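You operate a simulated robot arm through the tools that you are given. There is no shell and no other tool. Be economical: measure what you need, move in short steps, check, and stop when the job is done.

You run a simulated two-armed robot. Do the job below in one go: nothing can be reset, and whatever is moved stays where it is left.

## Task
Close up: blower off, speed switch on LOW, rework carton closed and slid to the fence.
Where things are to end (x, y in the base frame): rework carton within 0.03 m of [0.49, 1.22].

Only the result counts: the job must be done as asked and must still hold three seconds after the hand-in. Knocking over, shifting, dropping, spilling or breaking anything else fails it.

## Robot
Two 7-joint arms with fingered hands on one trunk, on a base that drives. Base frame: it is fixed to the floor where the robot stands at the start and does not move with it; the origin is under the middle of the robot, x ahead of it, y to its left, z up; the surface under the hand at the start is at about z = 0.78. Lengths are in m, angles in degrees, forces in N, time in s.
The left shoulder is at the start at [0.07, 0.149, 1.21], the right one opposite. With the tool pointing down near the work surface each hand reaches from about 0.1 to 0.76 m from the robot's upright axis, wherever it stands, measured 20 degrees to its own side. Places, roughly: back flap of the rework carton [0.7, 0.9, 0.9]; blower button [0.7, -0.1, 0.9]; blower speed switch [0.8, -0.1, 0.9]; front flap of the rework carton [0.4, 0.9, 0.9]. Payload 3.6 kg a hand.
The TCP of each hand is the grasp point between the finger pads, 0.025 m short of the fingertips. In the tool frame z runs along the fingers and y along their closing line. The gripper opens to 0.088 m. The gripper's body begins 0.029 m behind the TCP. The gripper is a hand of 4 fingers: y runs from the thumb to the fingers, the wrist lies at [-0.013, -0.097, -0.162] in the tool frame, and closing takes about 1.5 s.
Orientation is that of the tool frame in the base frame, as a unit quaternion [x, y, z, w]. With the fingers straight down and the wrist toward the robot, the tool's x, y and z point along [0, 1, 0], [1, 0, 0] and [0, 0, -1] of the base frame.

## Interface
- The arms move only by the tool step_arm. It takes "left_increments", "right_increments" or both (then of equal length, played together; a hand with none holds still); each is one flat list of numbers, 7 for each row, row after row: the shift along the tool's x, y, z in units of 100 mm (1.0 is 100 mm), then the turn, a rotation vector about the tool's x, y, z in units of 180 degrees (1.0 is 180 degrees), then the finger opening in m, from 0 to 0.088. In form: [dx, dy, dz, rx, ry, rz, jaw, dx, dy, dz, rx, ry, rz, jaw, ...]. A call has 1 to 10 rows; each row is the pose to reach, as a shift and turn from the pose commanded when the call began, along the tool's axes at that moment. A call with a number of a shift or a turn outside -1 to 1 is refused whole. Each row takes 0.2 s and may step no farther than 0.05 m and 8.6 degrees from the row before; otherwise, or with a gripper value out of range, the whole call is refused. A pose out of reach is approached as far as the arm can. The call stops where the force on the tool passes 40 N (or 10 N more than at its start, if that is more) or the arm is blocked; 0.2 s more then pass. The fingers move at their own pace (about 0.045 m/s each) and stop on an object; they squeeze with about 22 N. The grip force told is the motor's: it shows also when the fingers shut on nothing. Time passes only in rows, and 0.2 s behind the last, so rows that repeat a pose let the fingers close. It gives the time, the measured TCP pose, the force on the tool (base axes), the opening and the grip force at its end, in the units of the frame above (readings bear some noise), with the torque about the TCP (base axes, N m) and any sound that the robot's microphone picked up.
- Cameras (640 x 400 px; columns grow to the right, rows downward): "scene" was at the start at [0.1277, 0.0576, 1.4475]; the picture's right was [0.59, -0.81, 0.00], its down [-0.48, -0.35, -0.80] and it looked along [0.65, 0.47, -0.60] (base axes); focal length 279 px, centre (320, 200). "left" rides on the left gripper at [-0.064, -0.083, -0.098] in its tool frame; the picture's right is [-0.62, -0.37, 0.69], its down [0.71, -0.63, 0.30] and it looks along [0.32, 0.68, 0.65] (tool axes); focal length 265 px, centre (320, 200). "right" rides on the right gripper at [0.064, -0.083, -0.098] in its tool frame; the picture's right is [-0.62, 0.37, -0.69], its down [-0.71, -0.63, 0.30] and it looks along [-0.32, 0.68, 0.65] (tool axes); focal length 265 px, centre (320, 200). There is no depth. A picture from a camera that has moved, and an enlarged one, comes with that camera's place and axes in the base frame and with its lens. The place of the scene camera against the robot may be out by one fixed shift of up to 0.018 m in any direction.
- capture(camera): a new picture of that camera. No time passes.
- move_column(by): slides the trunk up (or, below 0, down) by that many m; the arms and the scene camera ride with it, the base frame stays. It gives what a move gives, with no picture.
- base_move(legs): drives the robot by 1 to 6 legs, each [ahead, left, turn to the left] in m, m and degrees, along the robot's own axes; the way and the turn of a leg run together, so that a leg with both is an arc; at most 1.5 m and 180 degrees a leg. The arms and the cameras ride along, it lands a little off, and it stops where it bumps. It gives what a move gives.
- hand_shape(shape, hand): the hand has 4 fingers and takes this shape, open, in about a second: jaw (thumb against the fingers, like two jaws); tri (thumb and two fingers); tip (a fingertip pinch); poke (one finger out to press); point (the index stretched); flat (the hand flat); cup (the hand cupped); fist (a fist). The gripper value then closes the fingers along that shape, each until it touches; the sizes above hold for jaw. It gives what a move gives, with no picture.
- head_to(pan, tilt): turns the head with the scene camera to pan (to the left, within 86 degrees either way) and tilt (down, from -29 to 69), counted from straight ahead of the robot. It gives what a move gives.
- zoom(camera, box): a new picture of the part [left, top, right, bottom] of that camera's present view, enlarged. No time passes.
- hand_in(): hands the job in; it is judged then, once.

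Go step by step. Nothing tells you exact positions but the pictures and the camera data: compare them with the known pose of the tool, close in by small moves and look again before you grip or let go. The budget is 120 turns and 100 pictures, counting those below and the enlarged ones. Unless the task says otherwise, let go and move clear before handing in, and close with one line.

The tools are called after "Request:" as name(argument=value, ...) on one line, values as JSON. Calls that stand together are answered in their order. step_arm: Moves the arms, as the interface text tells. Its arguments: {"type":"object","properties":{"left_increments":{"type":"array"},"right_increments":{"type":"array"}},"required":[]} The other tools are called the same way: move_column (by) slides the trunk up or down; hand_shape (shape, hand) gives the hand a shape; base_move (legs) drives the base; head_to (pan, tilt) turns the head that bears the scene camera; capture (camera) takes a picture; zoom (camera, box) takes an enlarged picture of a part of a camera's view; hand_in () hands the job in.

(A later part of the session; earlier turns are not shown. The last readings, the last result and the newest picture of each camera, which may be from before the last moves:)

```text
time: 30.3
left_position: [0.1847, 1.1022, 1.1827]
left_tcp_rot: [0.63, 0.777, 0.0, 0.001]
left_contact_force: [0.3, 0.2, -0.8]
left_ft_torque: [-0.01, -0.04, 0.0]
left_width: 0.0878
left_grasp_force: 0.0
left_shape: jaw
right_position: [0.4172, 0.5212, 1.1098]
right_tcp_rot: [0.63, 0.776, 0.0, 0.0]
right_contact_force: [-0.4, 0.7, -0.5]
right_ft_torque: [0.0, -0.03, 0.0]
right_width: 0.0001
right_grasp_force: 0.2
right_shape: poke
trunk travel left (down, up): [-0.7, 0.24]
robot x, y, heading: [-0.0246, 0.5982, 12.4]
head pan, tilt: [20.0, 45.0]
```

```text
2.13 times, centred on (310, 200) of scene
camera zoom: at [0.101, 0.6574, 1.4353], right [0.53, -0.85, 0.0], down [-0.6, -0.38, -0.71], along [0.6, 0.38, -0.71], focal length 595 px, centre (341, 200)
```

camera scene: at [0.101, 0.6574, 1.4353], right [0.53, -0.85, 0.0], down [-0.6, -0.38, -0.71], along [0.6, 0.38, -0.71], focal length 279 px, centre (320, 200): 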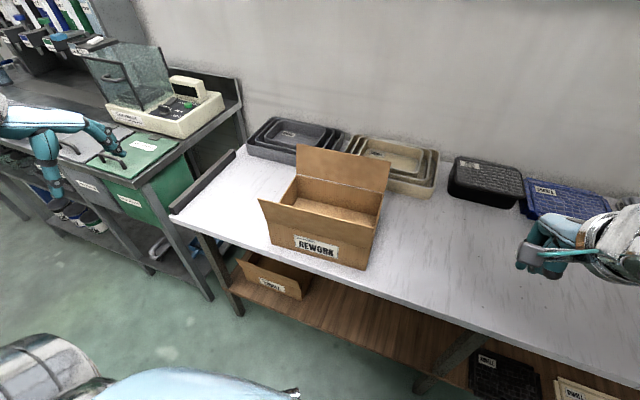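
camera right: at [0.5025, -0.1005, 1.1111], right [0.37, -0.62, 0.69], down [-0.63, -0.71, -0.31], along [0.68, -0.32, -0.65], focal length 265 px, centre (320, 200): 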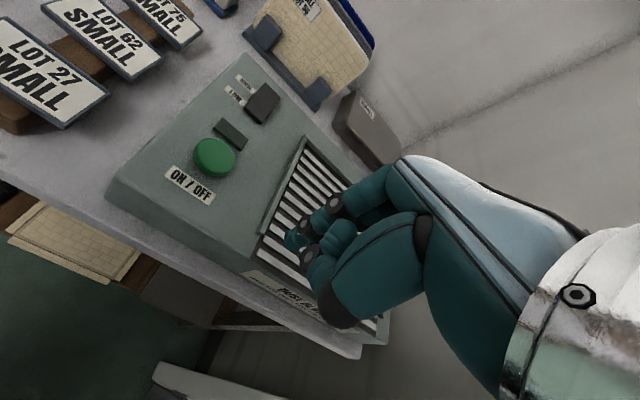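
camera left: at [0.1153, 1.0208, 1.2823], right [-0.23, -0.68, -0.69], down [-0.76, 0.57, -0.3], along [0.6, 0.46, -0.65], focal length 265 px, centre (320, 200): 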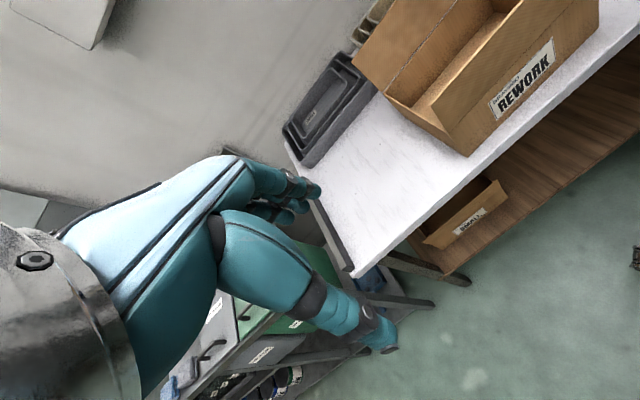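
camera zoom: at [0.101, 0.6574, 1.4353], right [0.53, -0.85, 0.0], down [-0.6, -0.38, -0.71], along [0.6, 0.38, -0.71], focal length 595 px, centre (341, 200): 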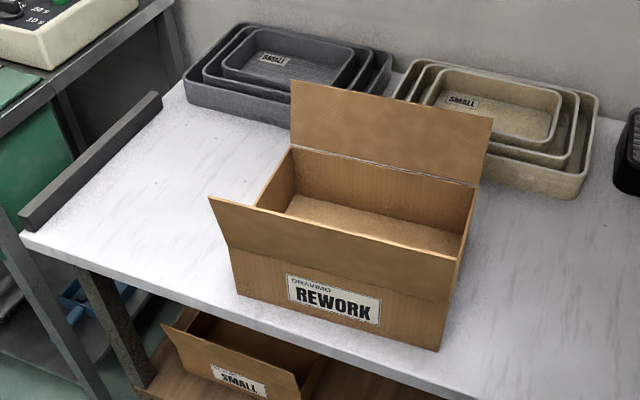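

The carton is about 0.27 × 0.21 m, centred near [0.563, 0.921], with its rim at z ≈ 0.875. Both flaps are about 0.105 m long and stand a little past vertical. The push to the target runs along the bench toward the fence. I'll close in by 0.12 m and shape the left hand to poke.

Request:
base_move(legs=[[0.12, 0, 0]])

Request:
hand_shape(hand="left", shape="poke")

Request:
capture(camera="scene")

```text
time: 32.5
left_position: [0.2989, 1.1275, 1.1827]
left_tcp_rot: [0.631, 0.776, 0.001, 0.002]
left_contact_force: [-0.9, -0.7, 0.2]
left_ft_torque: [-0.03, -0.02, 0.02]
left_width: 0.0878
left_grasp_force: 0.1
left_shape: jaw
right_position: [0.5303, 0.5447, 1.1108]
right_tcp_rot: [0.631, 0.776, 0.0, 0.002]
right_contact_force: [-1.5, -0.6, -0.4]
right_ft_torque: [0.0, 0.03, -0.03]
right_width: 0.0
right_grasp_force: 0.1
right_shape: poke
trunk travel left (down, up): [-0.7, 0.24]
robot x, y, heading: [0.0969, 0.6245, 12.0]
head pan, tilt: [20.0, 45.0]
```

```text
time: 33.4
left_position: [0.3024, 1.1252, 1.1847]
left_tcp_rot: [0.63, 0.776, -0.001, 0.0]
left_contact_force: [0.0, -0.8, -0.2]
left_ft_torque: [0.0, 0.03, 0.0]
left_width: 0.0002
left_grasp_force: 0.0
left_shape: poke
right_position: [0.5329, 0.5441, 1.1082]
right_tcp_rot: [0.631, 0.776, 0.0, 0.0]
right_contact_force: [0.7, 0.5, 0.4]
right_ft_torque: [-0.03, 0.02, -0.02]
right_width: 0.0
right_grasp_force: 0.0
right_shape: poke
trunk travel left (down, up): [-0.7, 0.24]
robot x, y, heading: [0.0923, 0.6221, 12.0]
head pan, tilt: [20.0, 45.0]
```

```text
62 pictures are left
camera scene: at [0.2208, 0.6813, 1.4352], right [0.53, -0.85, 0.0], down [-0.6, -0.37, -0.71], along [0.6, 0.38, -0.71], focal length 279 px, centre (320, 200)
```

scene: 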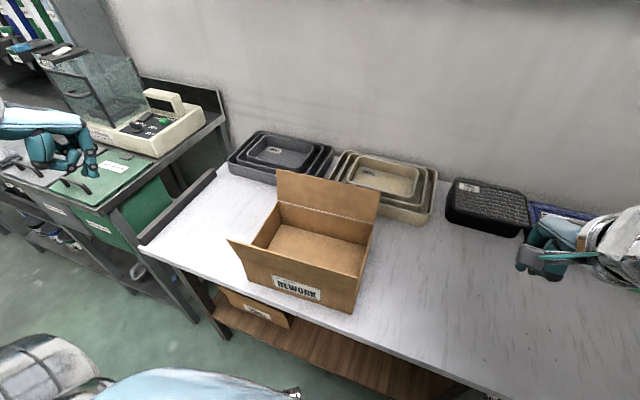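

I'll bring the left finger over to a point in front of the front flap, staying high at first.

Request:
step_arm(left_increments=[-0.48, 0, 0, 0, 0, 0, 0, -0.96, 0, 0, 0, 0, 0, 0])

Request:
step_arm(left_increments=[-0.48, 0, 0, 0, 0, 0, 0, -0.96, 0, 0, 0, 0, 0, 0])

Request:
step_arm(left_increments=[-0.3, 0.15, 0.3, 0, 0, 0, 0, -0.55, 0.3, 0.6, 0, 0, 0, 0, -0.64, 0.3, 1.0, 0, 0, 0, 0])

Request:
capture(camera="left")

Request:
capture(camera="scene")

```text
time: 34.0
left_position: [0.3242, 1.0318, 1.1832]
left_tcp_rot: [0.63, 0.777, 0.0, -0.002]
left_contact_force: [0.9, -0.1, 0.6]
left_ft_torque: [0.0, 0.02, 0.01]
left_width: 0.0001
left_grasp_force: 0.1
left_shape: poke
right_position: [0.534, 0.5431, 1.1085]
right_tcp_rot: [0.631, 0.776, 0.001, -0.001]
right_contact_force: [-0.6, 0.0, -0.7]
right_ft_torque: [0.02, 0.01, 0.0]
right_width: 0.0
right_grasp_force: 0.1
right_shape: poke
trunk travel left (down, up): [-0.7, 0.24]
robot x, y, heading: [0.0982, 0.6222, 12.2]
head pan, tilt: [20.0, 45.0]
```

```text
time: 34.6
left_position: [0.3711, 0.9496, 1.2152]
left_tcp_rot: [0.63, 0.776, -0.001, -0.003]
left_contact_force: [0.4, -0.1, 0.0]
left_ft_torque: [0.02, 0.02, 0.01]
left_width: 0.0
left_grasp_force: 0.0
left_shape: poke
left hand out of reach, approached as far as the arm can: row 1, 2
right_position: [0.5348, 0.542, 1.108]
right_tcp_rot: [0.63, 0.777, 0.001, -0.002]
right_contact_force: [1.3, -0.7, -0.1]
right_ft_torque: [0.05, 0.01, 0.03]
right_width: 0.0
right_grasp_force: 0.1
right_shape: poke
trunk travel left (down, up): [-0.7, 0.24]
robot x, y, heading: [0.0938, 0.6209, 12.0]
head pan, tilt: [20.0, 45.0]
```

```text
time: 35.4
left_position: [0.442, 0.9067, 1.1229]
left_tcp_rot: [0.63, 0.776, 0.0, 0.002]
left_contact_force: [-0.3, 0.3, -0.5]
left_ft_torque: [-0.02, -0.05, 0.0]
left_width: 0.0001
left_grasp_force: 0.0
left_shape: poke
left hand out of reach, approached as far as the arm can: row 1, 2, 3
right_position: [0.5309, 0.5454, 1.109]
right_tcp_rot: [0.631, 0.776, 0.0, 0.002]
right_contact_force: [0.7, 0.1, -0.3]
right_ft_torque: [0.0, 0.01, 0.01]
right_width: 0.0
right_grasp_force: 0.0
right_shape: poke
trunk travel left (down, up): [-0.7, 0.24]
robot x, y, heading: [0.0955, 0.6229, 12.0]
head pan, tilt: [20.0, 45.0]
```

```text
61 pictures are left
camera left: at [0.3734, 0.8263, 1.222], right [-0.23, -0.68, -0.69], down [-0.76, 0.57, -0.31], along [0.6, 0.46, -0.65], focal length 265 px, centre (320, 200)
```

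left: 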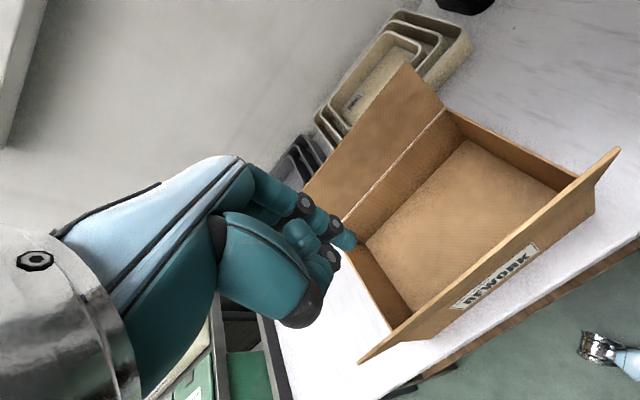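

```text
60 pictures are left
camera scene: at [0.2181, 0.6842, 1.4353], right [0.53, -0.85, 0.0], down [-0.6, -0.38, -0.71], along [0.6, 0.37, -0.71], focal length 279 px, centre (320, 200)
```

scene: 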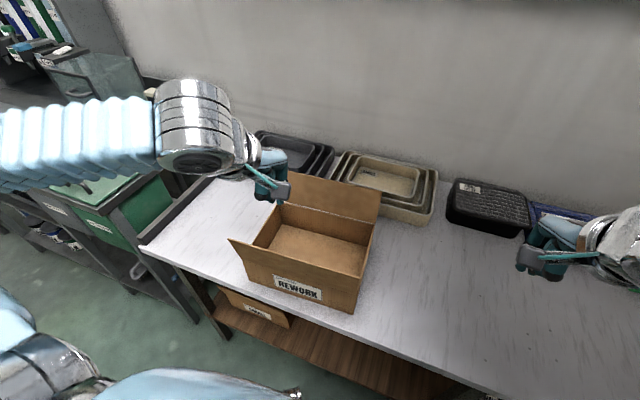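

Comparing the cameras, the scene camera reads about 2 cm too far in x and 1.3 cm too far in y, so the carton centre is about [0.541, 0.908]. The front flap's edge is near [0.429, 0.88]. I'll back the finger off to the robot's side and lower it.

Request:
step_arm(left_increments=[-0.1, -0.35, 0.1, 0, 0, 0, 0, -0.2, -0.68, 0.2, 0, 0, 0, 0, -0.2, -0.68, 0.6, 0, 0, 0, 0, -0.2, -0.68, 1.0, 0, 0, 0, 0])

Request:
capture(camera="left")

Request:
capture(camera="scene")

```text
time: 36.4
left_position: [0.4592, 0.8739, 1.0132]
left_tcp_rot: [0.631, 0.776, -0.001, 0.001]
left_contact_force: [-0.1, 0.9, -0.1]
left_ft_torque: [0.02, -0.01, -0.03]
left_width: 0.0
left_grasp_force: 0.1
left_shape: poke
left hand out of reach, approached as far as the arm can: row 1, 2, 3, 4
right_position: [0.5327, 0.5456, 1.1087]
right_tcp_rot: [0.63, 0.776, 0.0, -0.001]
right_contact_force: [-0.9, -0.1, 0.0]
right_ft_torque: [0.01, 0.01, -0.01]
right_width: 0.0001
right_grasp_force: 0.1
right_shape: poke
trunk travel left (down, up): [-0.7, 0.24]
robot x, y, heading: [0.0926, 0.6215, 11.9]
head pan, tilt: [20.0, 45.0]
```

```text
59 pictures are left
camera left: at [0.3902, 0.7936, 1.112], right [-0.23, -0.68, -0.69], down [-0.76, 0.57, -0.3], along [0.6, 0.46, -0.65], focal length 265 px, centre (320, 200)
```

left: 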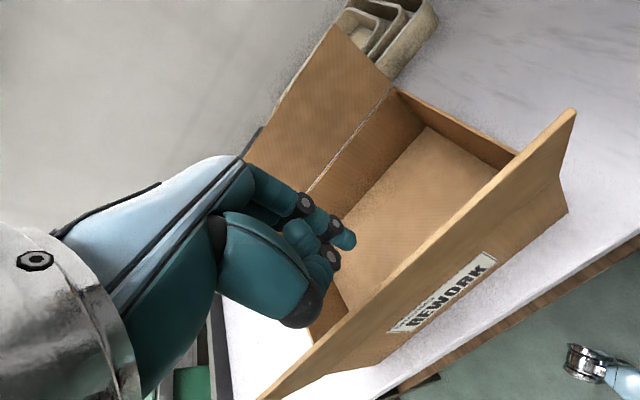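

```text
58 pictures are left
camera scene: at [0.2217, 0.6827, 1.4351], right [0.53, -0.85, 0.0], down [-0.6, -0.38, -0.71], along [0.6, 0.37, -0.71], focal length 279 px, centre (320, 200)
```

scene: 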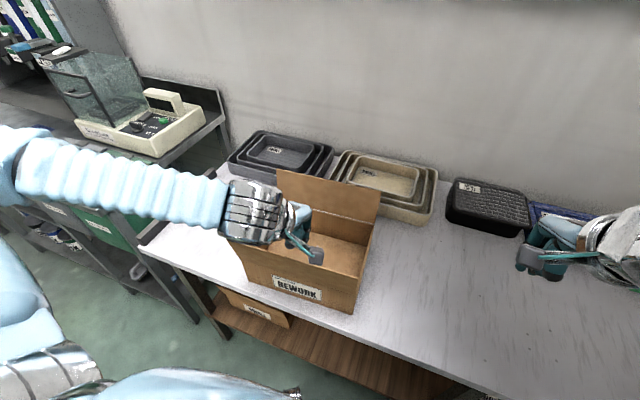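

This spot is too near the body for that arm. I'll raise the trunk, which lifts the hand clear of the carton, then back off 0.13 m so the hand ends up in front of the front flap.

Request:
move_column(by=0.08)

Request:
base_move(legs=[[-0.13, 0, 0]])

Request:
step_arm(left_increments=[0, 0, 0.2, 0, 0, 0, 0, 0, 0, 0.4, 0, 0, 0, 0])

Request:
capture(camera="left")

Request:
capture(camera="scene")

```text
time: 37.5
left_position: [0.4586, 0.8735, 1.0943]
left_tcp_rot: [0.63, 0.776, 0.0, 0.0]
left_contact_force: [-0.6, 0.8, 0.0]
left_ft_torque: [-0.01, 0.02, 0.0]
left_width: 0.0
left_grasp_force: 0.1
left_shape: poke
right_position: [0.5328, 0.5439, 1.1896]
right_tcp_rot: [0.631, 0.776, 0.0, 0.0]
right_contact_force: [0.7, -0.2, -0.3]
right_ft_torque: [-0.01, 0.02, -0.01]
right_width: 0.0001
right_grasp_force: 0.0
right_shape: poke
trunk travel left (down, up): [-0.78, 0.16]
robot x, y, heading: [0.0963, 0.6232, 12.1]
head pan, tilt: [20.0, 45.0]
```

```text
time: 39.8
left_position: [0.336, 0.8467, 1.0936]
left_tcp_rot: [0.631, 0.776, 0.0, -0.002]
left_contact_force: [0.4, -0.6, -0.9]
left_ft_torque: [0.03, 0.03, -0.01]
left_width: 0.0001
left_grasp_force: 0.1
left_shape: poke
right_position: [0.4092, 0.5164, 1.1887]
right_tcp_rot: [0.631, 0.776, 0.0, -0.001]
right_contact_force: [0.8, 0.8, 0.2]
right_ft_torque: [-0.03, 0.0, 0.04]
right_width: 0.0001
right_grasp_force: 0.0
right_shape: poke
trunk travel left (down, up): [-0.78, 0.16]
robot x, y, heading: [-0.0344, 0.5953, 12.0]
head pan, tilt: [20.0, 45.0]
```

```text
time: 40.4
left_position: [0.337, 0.8484, 1.0539]
left_tcp_rot: [0.63, 0.776, 0.0, -0.001]
left_contact_force: [0.4, -0.2, 0.4]
left_ft_torque: [-0.02, 0.01, -0.03]
left_width: 0.0002
left_grasp_force: 0.0
left_shape: poke
right_position: [0.4089, 0.5169, 1.1895]
right_tcp_rot: [0.631, 0.776, -0.001, -0.001]
right_contact_force: [-0.6, 0.1, -0.3]
right_ft_torque: [0.02, 0.0, 0.0]
right_width: 0.0
right_grasp_force: 0.1
right_shape: poke
trunk travel left (down, up): [-0.78, 0.16]
robot x, y, heading: [-0.0301, 0.5959, 12.2]
head pan, tilt: [20.0, 45.0]
```

```text
57 pictures are left
camera left: at [0.2672, 0.7661, 1.1517], right [-0.24, -0.68, -0.69], down [-0.76, 0.57, -0.3], along [0.6, 0.46, -0.65], focal length 265 px, centre (320, 200)
```

left: 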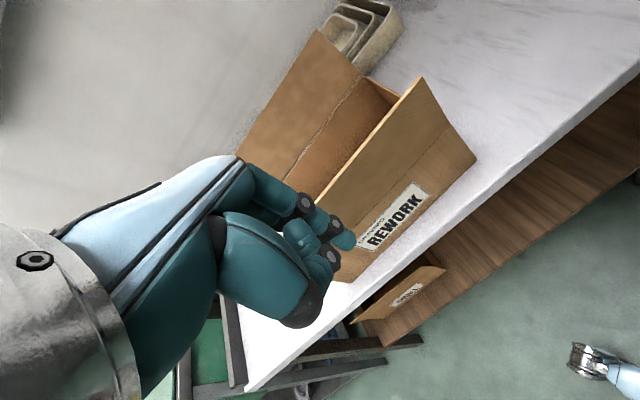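

```text
56 pictures are left
camera scene: at [0.0952, 0.6538, 1.515], right [0.53, -0.85, 0.0], down [-0.6, -0.37, -0.71], along [0.6, 0.38, -0.71], focal length 279 px, centre (320, 200)
```

scene: 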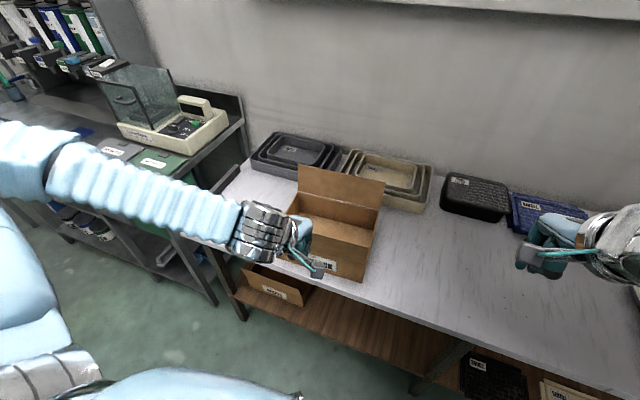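

The finger is in front of the flap. I'll lower the tip to about 0.95 and push gently into the flap.

Request:
step_arm(left_increments=[0, 0, 0.4, 0, 0, 0, 0, 0, 0, 0.79, 0, 0, 0, 0, 0, 0.3, 0.79, 0, 0, 0, 0, 0, 0.6, 0.79, 0, 0, 0, 0, 0, 0.8, 0.79, 0, 0, 0, 0, 0, 1.0, 0.79, 0, 0, 0, 0])

Request:
capture(camera="left")

Request:
capture(camera="scene")

```text
time: 41.8
left_position: [0.432, 0.8667, 0.9752]
left_tcp_rot: [0.63, 0.776, 0.0, 0.0]
left_contact_force: [0.2, 0.1, -0.1]
left_ft_torque: [-0.01, -0.03, 0.0]
left_width: 0.0001
left_grasp_force: 0.0
left_shape: poke
right_position: [0.4077, 0.5186, 1.1884]
right_tcp_rot: [0.631, 0.776, 0.0, 0.0]
right_contact_force: [-0.5, 1.0, -0.3]
right_ft_torque: [0.05, 0.03, 0.0]
right_width: 0.0
right_grasp_force: 0.0
right_shape: poke
trunk travel left (down, up): [-0.78, 0.16]
robot x, y, heading: [-0.0315, 0.5943, 12.0]
head pan, tilt: [20.0, 45.0]
```

```text
55 pictures are left
camera left: at [0.3627, 0.7866, 1.0741], right [-0.23, -0.68, -0.69], down [-0.76, 0.57, -0.3], along [0.6, 0.46, -0.65], focal length 265 px, centre (320, 200)
```

left: 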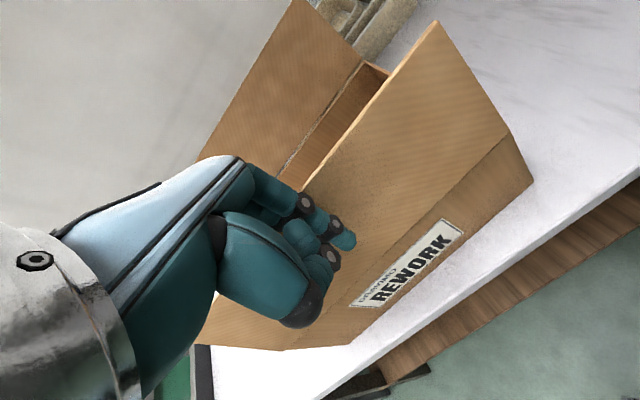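

```text
54 pictures are left
camera scene: at [0.0926, 0.6549, 1.5152], right [0.53, -0.85, 0.0], down [-0.6, -0.38, -0.71], along [0.6, 0.38, -0.71], focal length 279 px, centre (320, 200)
```

scene: 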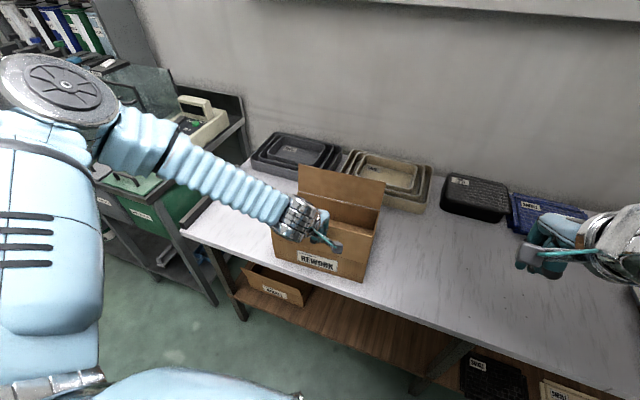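

The finger is at the flap. I'll follow the hinge arc inward and down.

Request:
step_arm(left_increments=[0, 0.16, 0, 0, 0, 0, 0, 0, 0.32, 0, 0, 0, 0, 0, 0, 0.48, 0.02, 0, 0, 0, 0, 0, 0.6, 0.1, 0, 0, 0, 0, 0, 0.7, 0.18, 0, 0, 0, 0, 0, 0.78, 0.28, 0, 0, 0, 0, 0, 0.84, 0.38, 0, 0, 0, 0])

Request:
capture(camera="left")

Request:
capture(camera="scene")

```text
time: 43.4
left_position: [0.4832, 0.901, 0.9735]
left_tcp_rot: [0.63, 0.776, -0.001, 0.001]
left_contact_force: [-0.4, 0.4, 0.4]
left_ft_torque: [-0.01, -0.02, 0.0]
left_width: 0.0
left_grasp_force: 0.2
left_shape: poke
left hand out of reach, approached as far as the arm can: row 3, 4, 5, 6, 7
right_position: [0.4082, 0.5189, 1.1889]
right_tcp_rot: [0.631, 0.776, 0.0, 0.0]
right_contact_force: [-1.1, 0.8, 0.6]
right_ft_torque: [0.03, -0.01, 0.0]
right_width: 0.0001
right_grasp_force: 0.0
right_shape: poke
trunk travel left (down, up): [-0.78, 0.16]
robot x, y, heading: [-0.0357, 0.594, 11.9]
head pan, tilt: [20.0, 45.0]
```

```text
53 pictures are left
camera left: at [0.4146, 0.8196, 1.0719], right [-0.23, -0.68, -0.69], down [-0.76, 0.57, -0.31], along [0.6, 0.46, -0.65], focal length 265 px, centre (320, 200)
```

left: 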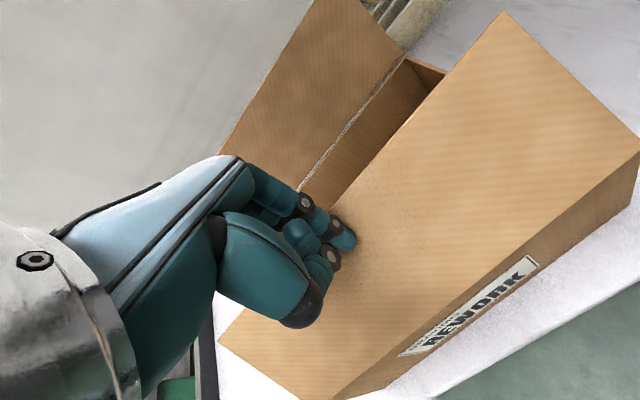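

```text
52 pictures are left
camera scene: at [0.0921, 0.6555, 1.5153], right [0.53, -0.85, 0.0], down [-0.6, -0.38, -0.71], along [0.6, 0.37, -0.71], focal length 279 px, centre (320, 200)
```

scene: 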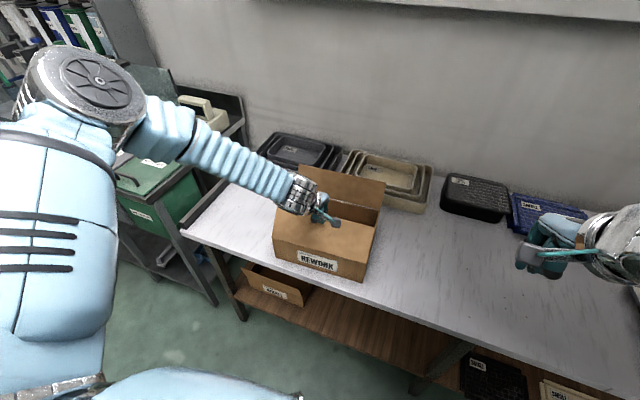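

The flap is folding in, but with the trunk raised the arm is at its limit. I'll lower the trunk by 2 cm, which also pushes the flap, and then drive 3 cm ahead.

Request:
move_column(by=-0.02)

Request:
base_move(legs=[[0.03, 0, 0]])

Request:
capture(camera="left")

```text
time: 44.1
left_position: [0.4852, 0.9, 0.9524]
left_tcp_rot: [0.63, 0.776, 0.0, -0.001]
left_contact_force: [1.2, 1.0, -0.4]
left_ft_torque: [-0.05, 0.02, -0.03]
left_width: 0.0
left_grasp_force: 0.0
left_shape: poke
right_position: [0.408, 0.5188, 1.1703]
right_tcp_rot: [0.631, 0.776, 0.0, 0.0]
right_contact_force: [-0.6, 0.1, 1.1]
right_ft_torque: [0.0, 0.04, -0.01]
right_width: 0.0002
right_grasp_force: 0.0
right_shape: poke
trunk travel left (down, up): [-0.76, 0.18]
robot x, y, heading: [-0.0335, 0.5959, 12.1]
head pan, tilt: [20.0, 45.0]
```

```text
time: 45.2
left_position: [0.5113, 0.9064, 0.9536]
left_tcp_rot: [0.631, 0.776, 0.0, 0.001]
left_contact_force: [0.2, 0.8, 0.5]
left_ft_torque: [-0.03, 0.02, 0.0]
left_width: 0.0001
left_grasp_force: 0.0
left_shape: poke
right_position: [0.435, 0.5235, 1.17]
right_tcp_rot: [0.631, 0.776, 0.001, 0.002]
right_contact_force: [0.3, -0.6, 0.1]
right_ft_torque: [0.01, -0.01, 0.0]
right_width: 0.0001
right_grasp_force: 0.1
right_shape: poke
trunk travel left (down, up): [-0.76, 0.18]
robot x, y, heading: [-0.0023, 0.6011, 12.2]
head pan, tilt: [20.0, 45.0]
```

```text
51 pictures are left
camera left: at [0.4422, 0.8245, 1.0527], right [-0.23, -0.68, -0.69], down [-0.76, 0.57, -0.3], along [0.6, 0.46, -0.65], focal length 265 px, centre (320, 200)
```

left: 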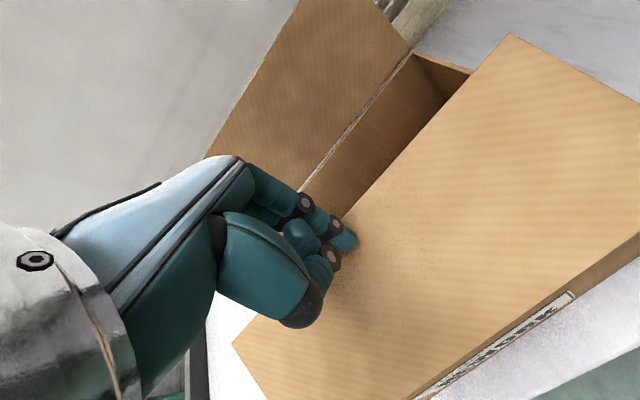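

The flap is well over now. I'll press it down with small arm steps that stop on force.

Request:
step_arm(left_increments=[0, 0, 0.12, 0, 0, 0, 0, 0, 0, 0.24, 0, 0, 0, 0, 0, 0, 0.34, 0, 0, 0, 0, 0, 0, 0.42, 0, 0, 0, 0])

Request:
capture(camera="left")

Request:
capture(camera="scene")

```text
time: 46.2
left_position: [0.4958, 0.9152, 0.9348]
left_tcp_rot: [0.632, 0.775, -0.001, 0.001]
left_contact_force: [-0.4, 0.1, -0.2]
left_ft_torque: [0.02, 0.0, -0.03]
left_width: 0.0
left_grasp_force: 0.0
left_shape: poke
left hand out of reach, approached as far as the arm can: row 1, 2, 3, 4
right_position: [0.4363, 0.5261, 1.1685]
right_tcp_rot: [0.631, 0.776, 0.0, 0.002]
right_contact_force: [-0.7, 0.4, 0.4]
right_ft_torque: [0.0, 0.01, -0.02]
right_width: 0.0
right_grasp_force: 0.0
right_shape: poke
trunk travel left (down, up): [-0.76, 0.18]
robot x, y, heading: [-0.0012, 0.6044, 12.3]
head pan, tilt: [20.0, 45.0]
```

```text
50 pictures are left
camera left: at [0.426, 0.8345, 1.0324], right [-0.23, -0.68, -0.69], down [-0.76, 0.57, -0.31], along [0.6, 0.46, -0.65], focal length 265 px, centre (320, 200)
```

left: 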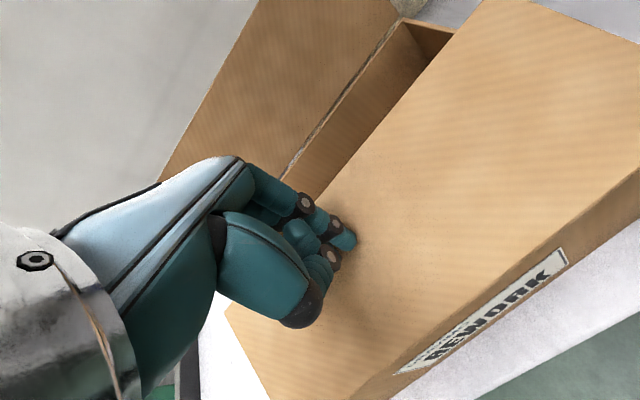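

```text
49 pictures are left
camera scene: at [0.1232, 0.6623, 1.4953], right [0.53, -0.85, 0.0], down [-0.6, -0.38, -0.71], along [0.6, 0.38, -0.71], focal length 279 px, centre (320, 200)
```

scene: 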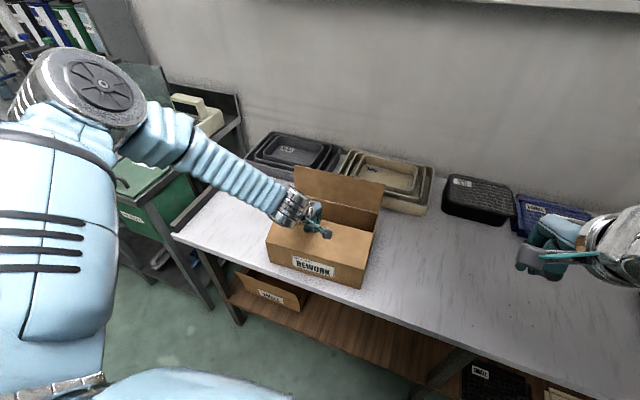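

The arm is limited by its posture here, so I'll lower with the trunk instead, in small steps.

Request:
move_column(by=-0.02)

Request:
move_column(by=-0.008)

Request:
capture(camera="left")

```text
time: 46.8
left_position: [0.4957, 0.9163, 0.9148]
left_tcp_rot: [0.631, 0.776, 0.0, 0.001]
left_contact_force: [-0.5, 1.2, 0.8]
left_ft_torque: [0.01, -0.03, 0.01]
left_width: 0.0
left_grasp_force: 0.1
left_shape: poke
right_position: [0.4357, 0.524, 1.1483]
right_tcp_rot: [0.63, 0.776, 0.001, 0.0]
right_contact_force: [-0.2, 0.3, -0.4]
right_ft_torque: [-0.01, -0.02, 0.03]
right_width: 0.0
right_grasp_force: 0.0
right_shape: poke
trunk travel left (down, up): [-0.74, 0.2]
robot x, y, heading: [0.0003, 0.6041, 12.0]
head pan, tilt: [20.0, 45.0]
```

```text
time: 47.4
left_position: [0.4962, 0.9149, 0.9098]
left_tcp_rot: [0.632, 0.775, 0.004, 0.003]
left_contact_force: [1.8, 1.0, 13.7]
left_ft_torque: [0.12, 0.0, -0.01]
left_width: 0.0
left_grasp_force: 0.0
left_shape: poke
right_position: [0.4342, 0.5228, 1.1427]
right_tcp_rot: [0.631, 0.776, 0.001, 0.001]
right_contact_force: [0.9, 0.8, 1.0]
right_ft_torque: [0.0, -0.01, 0.01]
right_width: 0.0
right_grasp_force: 0.0
right_shape: poke
trunk travel left (down, up): [-0.732, 0.208]
robot x, y, heading: [-0.0002, 0.6023, 12.2]
head pan, tilt: [20.0, 45.0]
```

```text
48 pictures are left
camera left: at [0.4253, 0.8333, 1.0075], right [-0.23, -0.68, -0.7], down [-0.76, 0.57, -0.31], along [0.61, 0.46, -0.65], focal length 265 px, centre (320, 200)
```

left: 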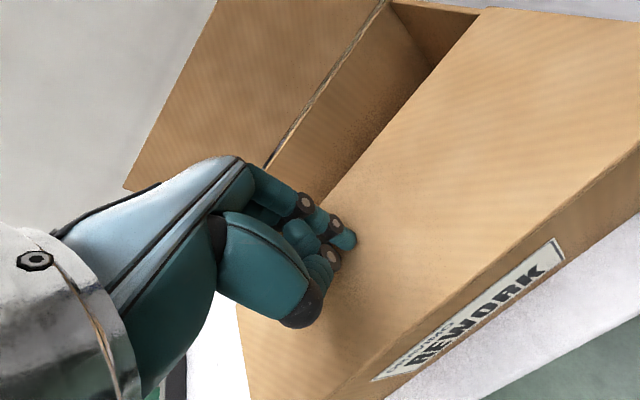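

The front flap is down flat with 14 N on it. I'll lift the trunk 0.15 m, check that the flap stays, and drive in for the back flap.

Request:
move_column(by=0.15)

Request:
capture(camera="scene")

```text
time: 49.2
left_position: [0.4966, 0.9156, 1.0557]
left_tcp_rot: [0.631, 0.776, -0.001, 0.001]
left_contact_force: [-0.2, -0.5, 0.2]
left_ft_torque: [-0.01, 0.0, 0.0]
left_width: 0.0001
left_grasp_force: 0.1
left_shape: poke
right_position: [0.4366, 0.5249, 1.2908]
right_tcp_rot: [0.631, 0.776, -0.001, 0.0]
right_contact_force: [0.5, -0.1, 0.3]
right_ft_torque: [-0.02, 0.0, 0.01]
right_width: 0.0003
right_grasp_force: 0.0
right_shape: poke
trunk travel left (down, up): [-0.882, 0.058]
robot x, y, heading: [-0.0011, 0.6037, 12.1]
head pan, tilt: [20.0, 45.0]
```

```text
47 pictures are left
camera scene: at [0.1247, 0.6623, 1.6171], right [0.53, -0.85, 0.0], down [-0.6, -0.38, -0.71], along [0.6, 0.38, -0.71], focal length 279 px, centre (320, 200)
```

scene: 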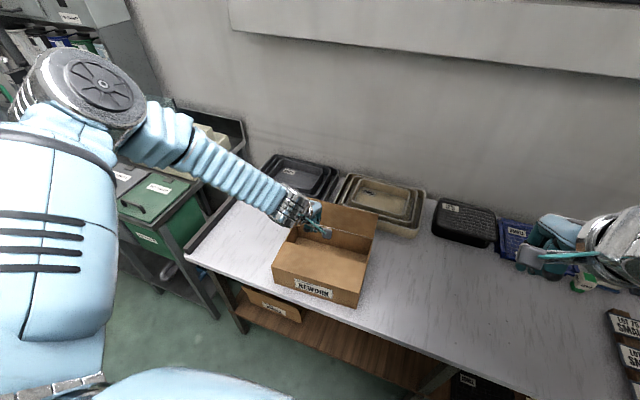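

Request:
zoom(camera="scene", box=[240, 180, 420, 320])

Request:
capture(camera="left")

```text
2.86 times, centred on (330, 250) of scene
camera zoom: at [0.1247, 0.6623, 1.6171], right [0.53, -0.85, 0.0], down [-0.6, -0.38, -0.71], along [0.6, 0.38, -0.71], focal length 796 px, centre (291, 57)
```

zoom: 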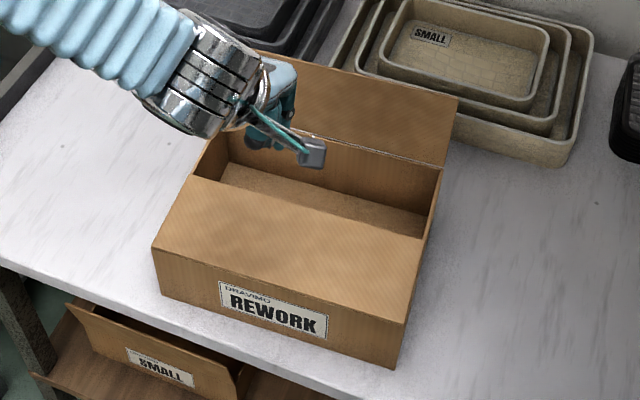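

```text
45 pictures are left
camera left: at [0.427, 0.8346, 1.1539], right [-0.23, -0.68, -0.69], down [-0.76, 0.57, -0.3], along [0.6, 0.46, -0.65], focal length 265 px, centre (320, 200)
```

left: 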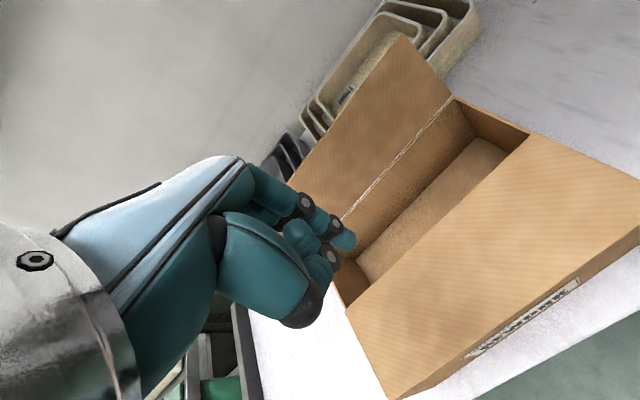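

The front flap stays closed. Next I'll drive ahead 0.13 m and take the finger over and beyond the back flap, whose hinge midpoint is near [0.647, 0.935].

Request:
base_move(legs=[[0.13, 0, 0]])

Request:
step_arm(left_increments=[0, 0.4, 0, 0, 0, 0, 0, 0, 0.85, 0, 0, 0, 0, 0])

Request:
capture(camera="left")

Request:
capture(camera="scene")

```text
time: 51.5
left_position: [0.6191, 0.9391, 1.0574]
left_tcp_rot: [0.631, 0.776, 0.002, 0.001]
left_contact_force: [-0.6, -0.2, 0.6]
left_ft_torque: [0.0, 0.01, -0.01]
left_width: 0.0001
left_grasp_force: 0.0
left_shape: poke
right_position: [0.559, 0.5487, 1.2916]
right_tcp_rot: [0.631, 0.776, 0.002, 0.0]
right_contact_force: [-0.5, 0.6, 0.9]
right_ft_torque: [0.0, 0.02, -0.02]
right_width: 0.0
right_grasp_force: 0.1
right_shape: poke
trunk travel left (down, up): [-0.882, 0.058]
robot x, y, heading: [0.129, 0.6301, 12.1]
head pan, tilt: [20.0, 45.0]
```

```text
time: 52.0
left_position: [0.6714, 0.97, 1.0867]
left_tcp_rot: [0.631, 0.776, -0.001, 0.0]
left_contact_force: [0.1, 0.3, -0.5]
left_ft_torque: [0.02, -0.03, 0.01]
left_width: 0.0
left_grasp_force: 0.2
left_shape: poke
left hand out of reach, approached as far as the arm can: row 1, 2
right_position: [0.5622, 0.5506, 1.2907]
right_tcp_rot: [0.632, 0.775, 0.0, 0.0]
right_contact_force: [-0.1, -1.0, 0.5]
right_ft_torque: [0.01, -0.02, 0.01]
right_width: 0.0
right_grasp_force: 0.1
right_shape: poke
trunk travel left (down, up): [-0.882, 0.058]
robot x, y, heading: [0.1295, 0.6298, 11.9]
head pan, tilt: [20.0, 45.0]
```

```text
44 pictures are left
camera left: at [0.6024, 0.8894, 1.1841], right [-0.24, -0.68, -0.69], down [-0.76, 0.57, -0.3], along [0.6, 0.46, -0.65], focal length 265 px, centre (320, 200)
```

left: 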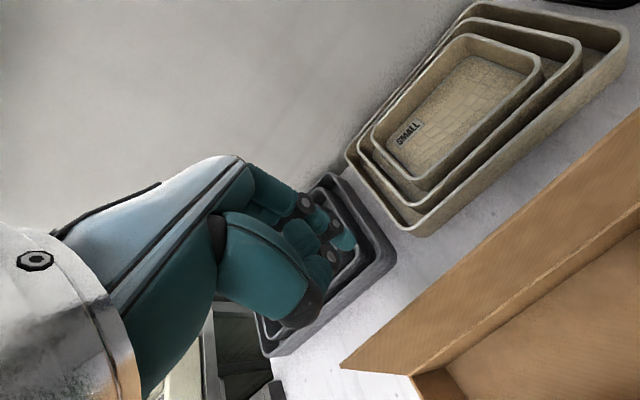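

```text
43 pictures are left
camera scene: at [0.253, 0.6881, 1.6172], right [0.53, -0.85, 0.0], down [-0.6, -0.37, -0.71], along [0.6, 0.38, -0.71], focal length 279 px, centre (320, 200)
```

scene: 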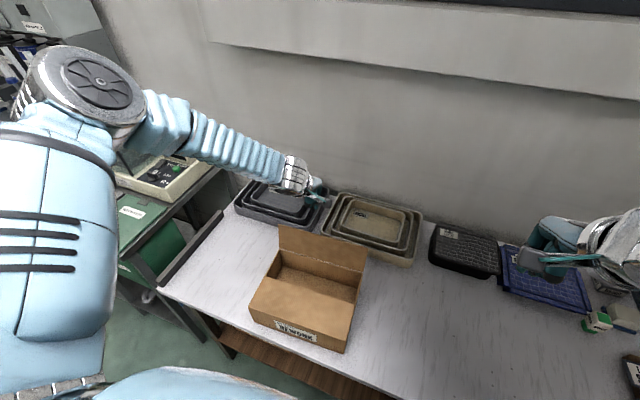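

The left arm's posture keeps it from extending, while the right arm reached 0.75 m earlier. I'll drive 0.3 m left so the carton lies ahead of the right arm, and use that arm.

Request:
base_move(legs=[[0, 0.3, 0]])

Request:
head_to(pan=0, tilt=50)

Request:
capture(camera="scene")

Request:
capture(camera="right")

```text
time: 56.3
left_position: [0.6125, 1.2508, 1.0856]
left_tcp_rot: [0.633, 0.774, 0.0, 0.0]
left_contact_force: [0.9, -0.4, -0.5]
left_ft_torque: [-0.02, -0.03, -0.01]
left_width: 0.0
left_grasp_force: 0.1
left_shape: poke
right_position: [0.5009, 0.8324, 1.2914]
right_tcp_rot: [0.632, 0.775, 0.001, 0.0]
right_contact_force: [-0.9, -0.3, -0.4]
right_ft_torque: [0.01, -0.01, 0.0]
right_width: 0.0
right_grasp_force: 0.0
right_shape: poke
trunk travel left (down, up): [-0.882, 0.058]
robot x, y, heading: [0.0697, 0.919, 11.9]
head pan, tilt: [20.0, 45.0]
```

```text
time: 57.2
left_position: [0.6127, 1.2519, 1.0875]
left_tcp_rot: [0.633, 0.774, 0.0, 0.0]
left_contact_force: [-0.6, -0.1, 0.4]
left_ft_torque: [0.03, -0.02, 0.01]
left_width: 0.0
left_grasp_force: 0.3
left_shape: poke
right_position: [0.5013, 0.8311, 1.2908]
right_tcp_rot: [0.633, 0.775, 0.001, 0.0]
right_contact_force: [-0.1, 0.0, 0.7]
right_ft_torque: [0.0, 0.01, -0.01]
right_width: 0.0
right_grasp_force: 0.1
right_shape: poke
trunk travel left (down, up): [-0.882, 0.058]
robot x, y, heading: [0.0693, 0.9156, 11.9]
head pan, tilt: [0.0, 50.0]
```

```text
42 pictures are left
camera scene: at [0.1982, 0.9455, 1.6104], right [0.2, -0.98, 0.0], down [-0.75, -0.16, -0.64], along [0.63, 0.13, -0.77], focal length 279 px, centre (320, 200)
```

scene: 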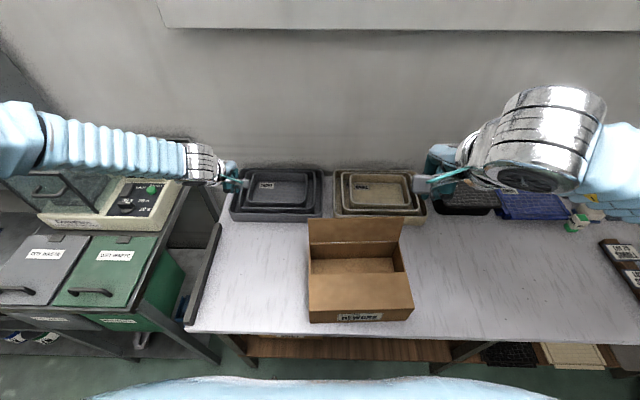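

```text
41 pictures are left
camera right: at [0.407, 0.8781, 1.3908], right [0.48, -0.54, 0.69], down [-0.47, -0.82, -0.31], along [0.74, -0.18, -0.65], focal length 265 px, centre (320, 200)
```

right: 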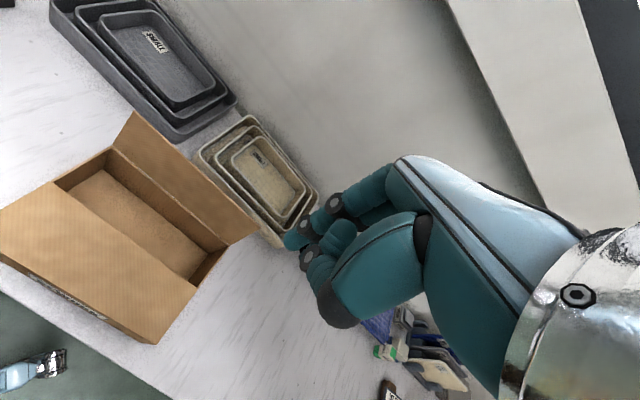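

I'll move the right hand ahead and down to over the back flap, stopping above its edge.

Request:
step_arm(right_increments=[0.15, 0.25, 0.2, 0, 0, 0, 0, 0.3, 0.5, 0.4, 0, 0, 0, 0, 0.45, 0.75, 0.6, 0, 0, 0, 0, 0.6, 1.0, 0.8, 0, 0, 0, 0])

Request:
step_arm(right_increments=[0, 0.35, 0.15, 0, 0, 0, 0, 0, 0.7, 0.3, 0, 0, 0, 0, 0, 1.0, 0.5, 0, 0, 0, 0, 0, 1.0, 0.8, 0, 0, 0, 0])

Request:
capture(camera="right")

Request:
capture(camera="scene")

```text
time: 58.2
left_position: [0.6139, 1.2545, 1.085]
left_tcp_rot: [0.634, 0.773, -0.001, 0.001]
left_contact_force: [-0.2, 0.0, 0.1]
left_ft_torque: [-0.03, 0.04, -0.02]
left_width: 0.0
left_grasp_force: 0.0
left_shape: poke
right_position: [0.5908, 0.916, 1.2123]
right_tcp_rot: [0.634, 0.773, -0.001, 0.0]
right_contact_force: [0.3, -1.0, -0.2]
right_ft_torque: [-0.03, -0.01, 0.03]
right_width: 0.0
right_grasp_force: 0.1
right_shape: poke
trunk travel left (down, up): [-0.882, 0.058]
robot x, y, heading: [0.0662, 0.917, 11.8]
head pan, tilt: [0.0, 50.0]
```

```text
time: 59.2
left_position: [0.6125, 1.2517, 1.0859]
left_tcp_rot: [0.633, 0.774, 0.0, 0.0]
left_contact_force: [0.2, 0.5, 1.4]
left_ft_torque: [0.0, 0.02, -0.03]
left_width: 0.0
left_grasp_force: 0.0
left_shape: poke
right_position: [0.6853, 0.9303, 1.132]
right_tcp_rot: [0.633, 0.774, 0.001, 0.0]
right_contact_force: [-0.8, 0.1, 0.5]
right_ft_torque: [0.01, -0.02, -0.01]
right_width: 0.0
right_grasp_force: 0.1
right_shape: poke
trunk travel left (down, up): [-0.882, 0.058]
robot x, y, heading: [0.0681, 0.9157, 11.7]
head pan, tilt: [0.0, 50.0]
```

```text
40 pictures are left
camera right: at [0.5911, 0.9765, 1.2315], right [0.48, -0.53, 0.69], down [-0.47, -0.83, -0.31], along [0.74, -0.18, -0.65], focal length 265 px, centre (320, 200)
```

right: 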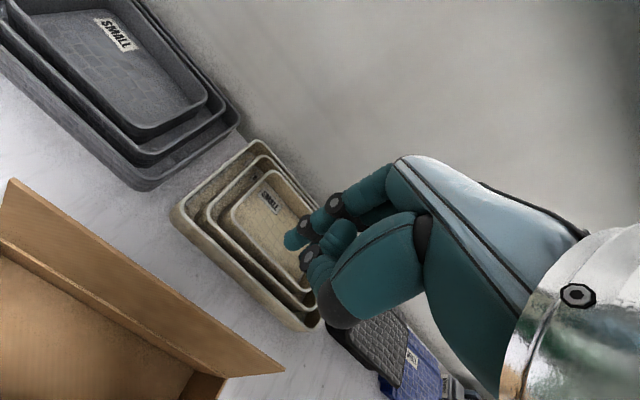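

```text
39 pictures are left
camera scene: at [0.1972, 0.9459, 1.6105], right [0.2, -0.98, 0.0], down [-0.75, -0.16, -0.64], along [0.63, 0.13, -0.77], focal length 279 px, centre (320, 200)
```

scene: 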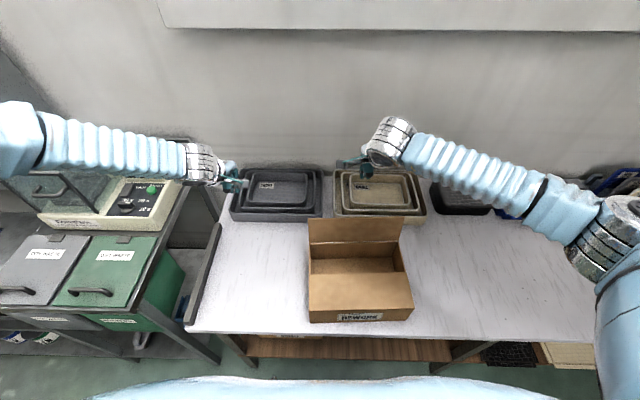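

The hand is just above and slightly behind the flap's edge. I'll go 5 cm further back, then lower.

Request:
step_arm(right_increments=[0, 0.25, 0, 0, 0, 0, 0, 0, 0.5, 0.05, 0, 0, 0, 0, 0, 0.5, 0.4, 0, 0, 0, 0, 0, 0.5, 0.7, 0, 0, 0, 0, 0, 0.5, 1.0, 0, 0, 0, 0])

Request:
capture(camera="right")

Request:
zoom(camera="scene", box=[270, 120, 470, 260])

```text
time: 60.4
left_position: [0.6132, 1.2535, 1.0834]
left_tcp_rot: [0.634, 0.774, -0.001, 0.0]
left_contact_force: [0.8, 0.6, 1.0]
left_ft_torque: [0.04, 0.0, -0.01]
left_width: 0.0
left_grasp_force: 0.1
left_shape: poke
right_position: [0.736, 0.9429, 1.0317]
right_tcp_rot: [0.633, 0.774, 0.0, 0.0]
right_contact_force: [0.2, -0.5, 0.0]
right_ft_torque: [0.01, -0.03, 0.04]
right_width: 0.0
right_grasp_force: 0.1
right_shape: poke
trunk travel left (down, up): [-0.882, 0.058]
robot x, y, heading: [0.0666, 0.9126, 12.1]
head pan, tilt: [0.0, 50.0]
```

```text
38 pictures are left
camera right: at [0.6424, 0.9898, 1.1309], right [0.48, -0.53, 0.69], down [-0.47, -0.83, -0.3], along [0.73, -0.18, -0.65], focal length 265 px, centre (320, 200)
```

right: 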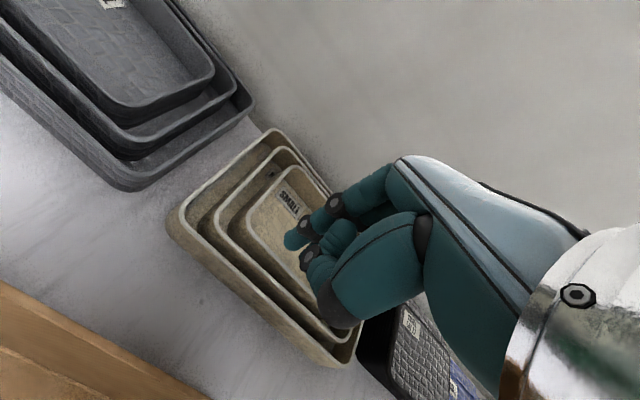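

```text
2.86 times, centred on (370, 190) of scene
camera zoom: at [0.2003, 0.9491, 1.6102], right [0.2, -0.98, 0.0], down [-0.75, -0.16, -0.64], along [0.63, 0.13, -0.77], focal length 796 px, centre (177, 229)
```

zoom: 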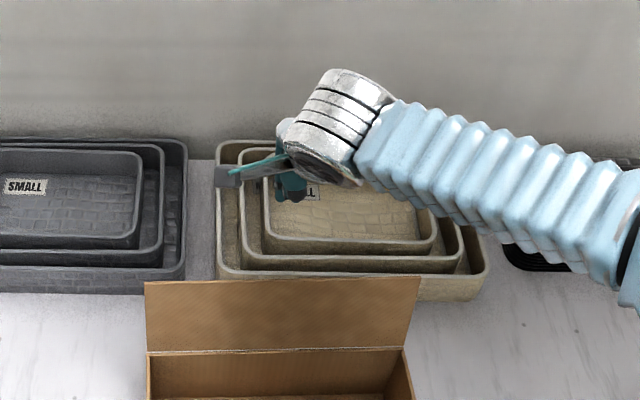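

The tip is at 1.007, well behind the flap. I'll lower another 6 cm and draw it toward me until it meets the flap.

Request:
step_arm(right_increments=[0, 0, 0.3, 0, 0, 0, 0, 0, 0, 0.58, 0, 0, 0, 0, 0, -0.25, 0.58, 0, 0, 0, 0, 0, -0.5, 0.58, 0, 0, 0, 0, 0, -0.7, 0.58, 0, 0, 0, 0])

Request:
capture(camera="right")

Request:
zoom(camera="scene", box=[250, 160, 450, 330])

```text
time: 61.6
left_position: [0.6127, 1.2542, 1.0864]
left_tcp_rot: [0.633, 0.774, -0.001, 0.0]
left_contact_force: [-0.6, 0.4, 0.2]
left_ft_torque: [0.0, 0.0, 0.0]
left_width: 0.0
left_grasp_force: 0.0
left_shape: poke
right_position: [0.6664, 0.9299, 0.973]
right_tcp_rot: [0.633, 0.774, 0.001, 0.0]
right_contact_force: [0.8, 0.5, -0.2]
right_ft_torque: [0.03, -0.03, 0.01]
right_width: 0.0
right_grasp_force: 0.1
right_shape: poke
trunk travel left (down, up): [-0.882, 0.058]
robot x, y, heading: [0.0659, 0.9144, 11.7]
head pan, tilt: [0.0, 50.0]
```

```text
36 pictures are left
camera right: at [0.5725, 0.9761, 1.0726], right [0.48, -0.53, 0.69], down [-0.48, -0.83, -0.3], along [0.73, -0.18, -0.65], focal length 265 px, centre (320, 200)
```

right: 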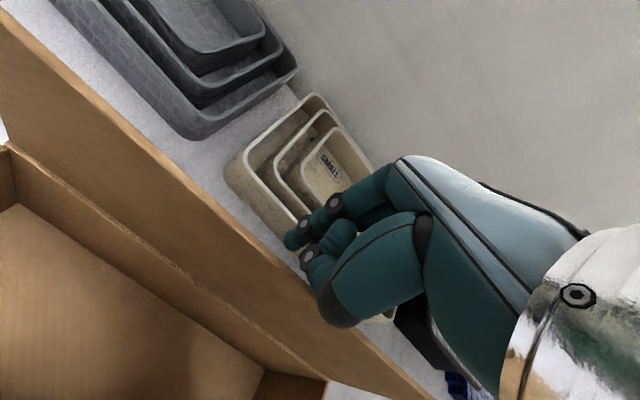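

```text
2.35 times, centred on (350, 245) of scene
camera zoom: at [0.1991, 0.9491, 1.6102], right [0.2, -0.98, 0.0], down [-0.75, -0.16, -0.64], along [0.63, 0.13, -0.77], focal length 656 px, centre (249, 94)
```

zoom: 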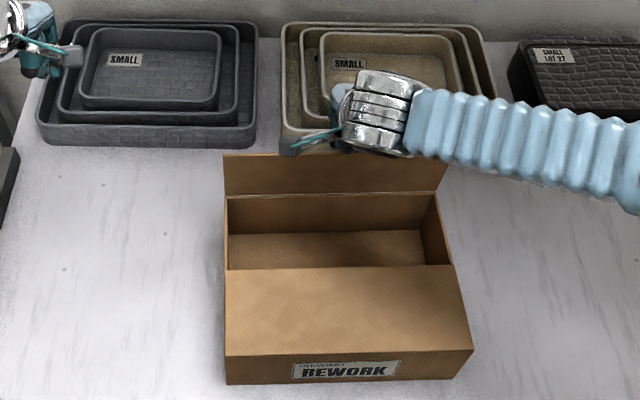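

The finger is at the flap's back. I'll draw it along the hinge arc toward me and down.

Request:
step_arm(right_increments=[0, -0.2, 0, 0, 0, 0, 0, 0, -0.38, 0, 0, 0, 0, 0, 0, -0.58, 0.05, 0, 0, 0, 0, 0, -0.73, 0.18, 0, 0, 0, 0, 0, -0.82, 0.33, 0, 0, 0, 0, 0, -0.86, 0.45, 0, 0, 0, 0])

Request:
capture(camera="right")

Request:
zoom(camera="scene", box=[250, 160, 450, 330])

```text
time: 63.0
left_position: [0.6131, 1.2536, 1.0849]
left_tcp_rot: [0.633, 0.774, -0.001, 0.0]
left_contact_force: [0.5, 0.1, -0.2]
left_ft_torque: [-0.01, -0.03, -0.02]
left_width: 0.0003
left_grasp_force: 0.1
left_shape: poke
right_position: [0.5833, 0.9113, 0.928]
right_tcp_rot: [0.633, 0.774, -0.001, 0.001]
right_contact_force: [-0.1, -0.2, -0.4]
right_ft_torque: [-0.02, 0.01, -0.02]
right_width: 0.0
right_grasp_force: 0.1
right_shape: poke
trunk travel left (down, up): [-0.882, 0.058]
robot x, y, heading: [0.0643, 0.9154, 11.8]
head pan, tilt: [0.0, 50.0]
```

```text
34 pictures are left
camera right: at [0.488, 0.9577, 1.0276], right [0.48, -0.53, 0.69], down [-0.48, -0.83, -0.3], along [0.73, -0.18, -0.65], focal length 265 px, centre (320, 200)
```

right: 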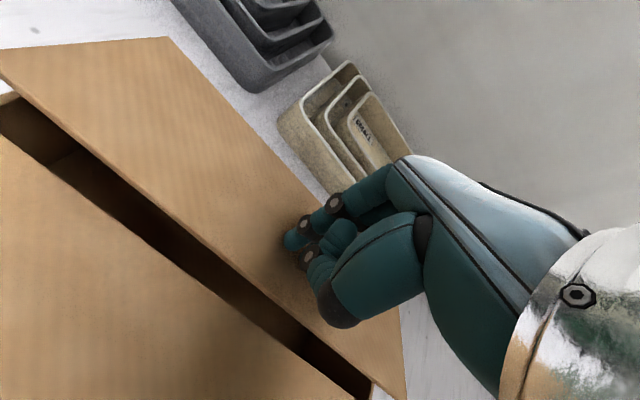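

```text
2.35 times, centred on (350, 245) of scene
camera zoom: at [0.1994, 0.9488, 1.6102], right [0.2, -0.98, 0.0], down [-0.75, -0.16, -0.64], along [0.63, 0.13, -0.77], focal length 656 px, centre (249, 94)
```

zoom: 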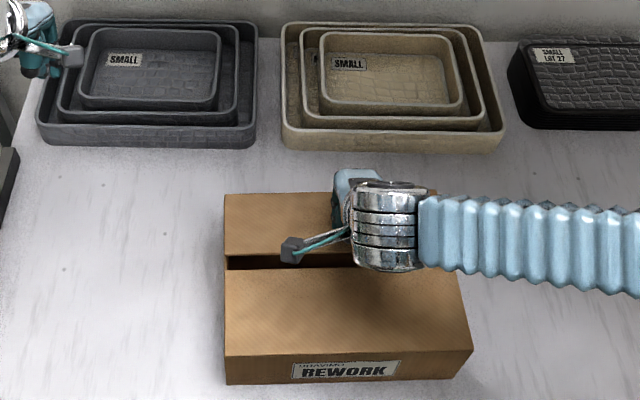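

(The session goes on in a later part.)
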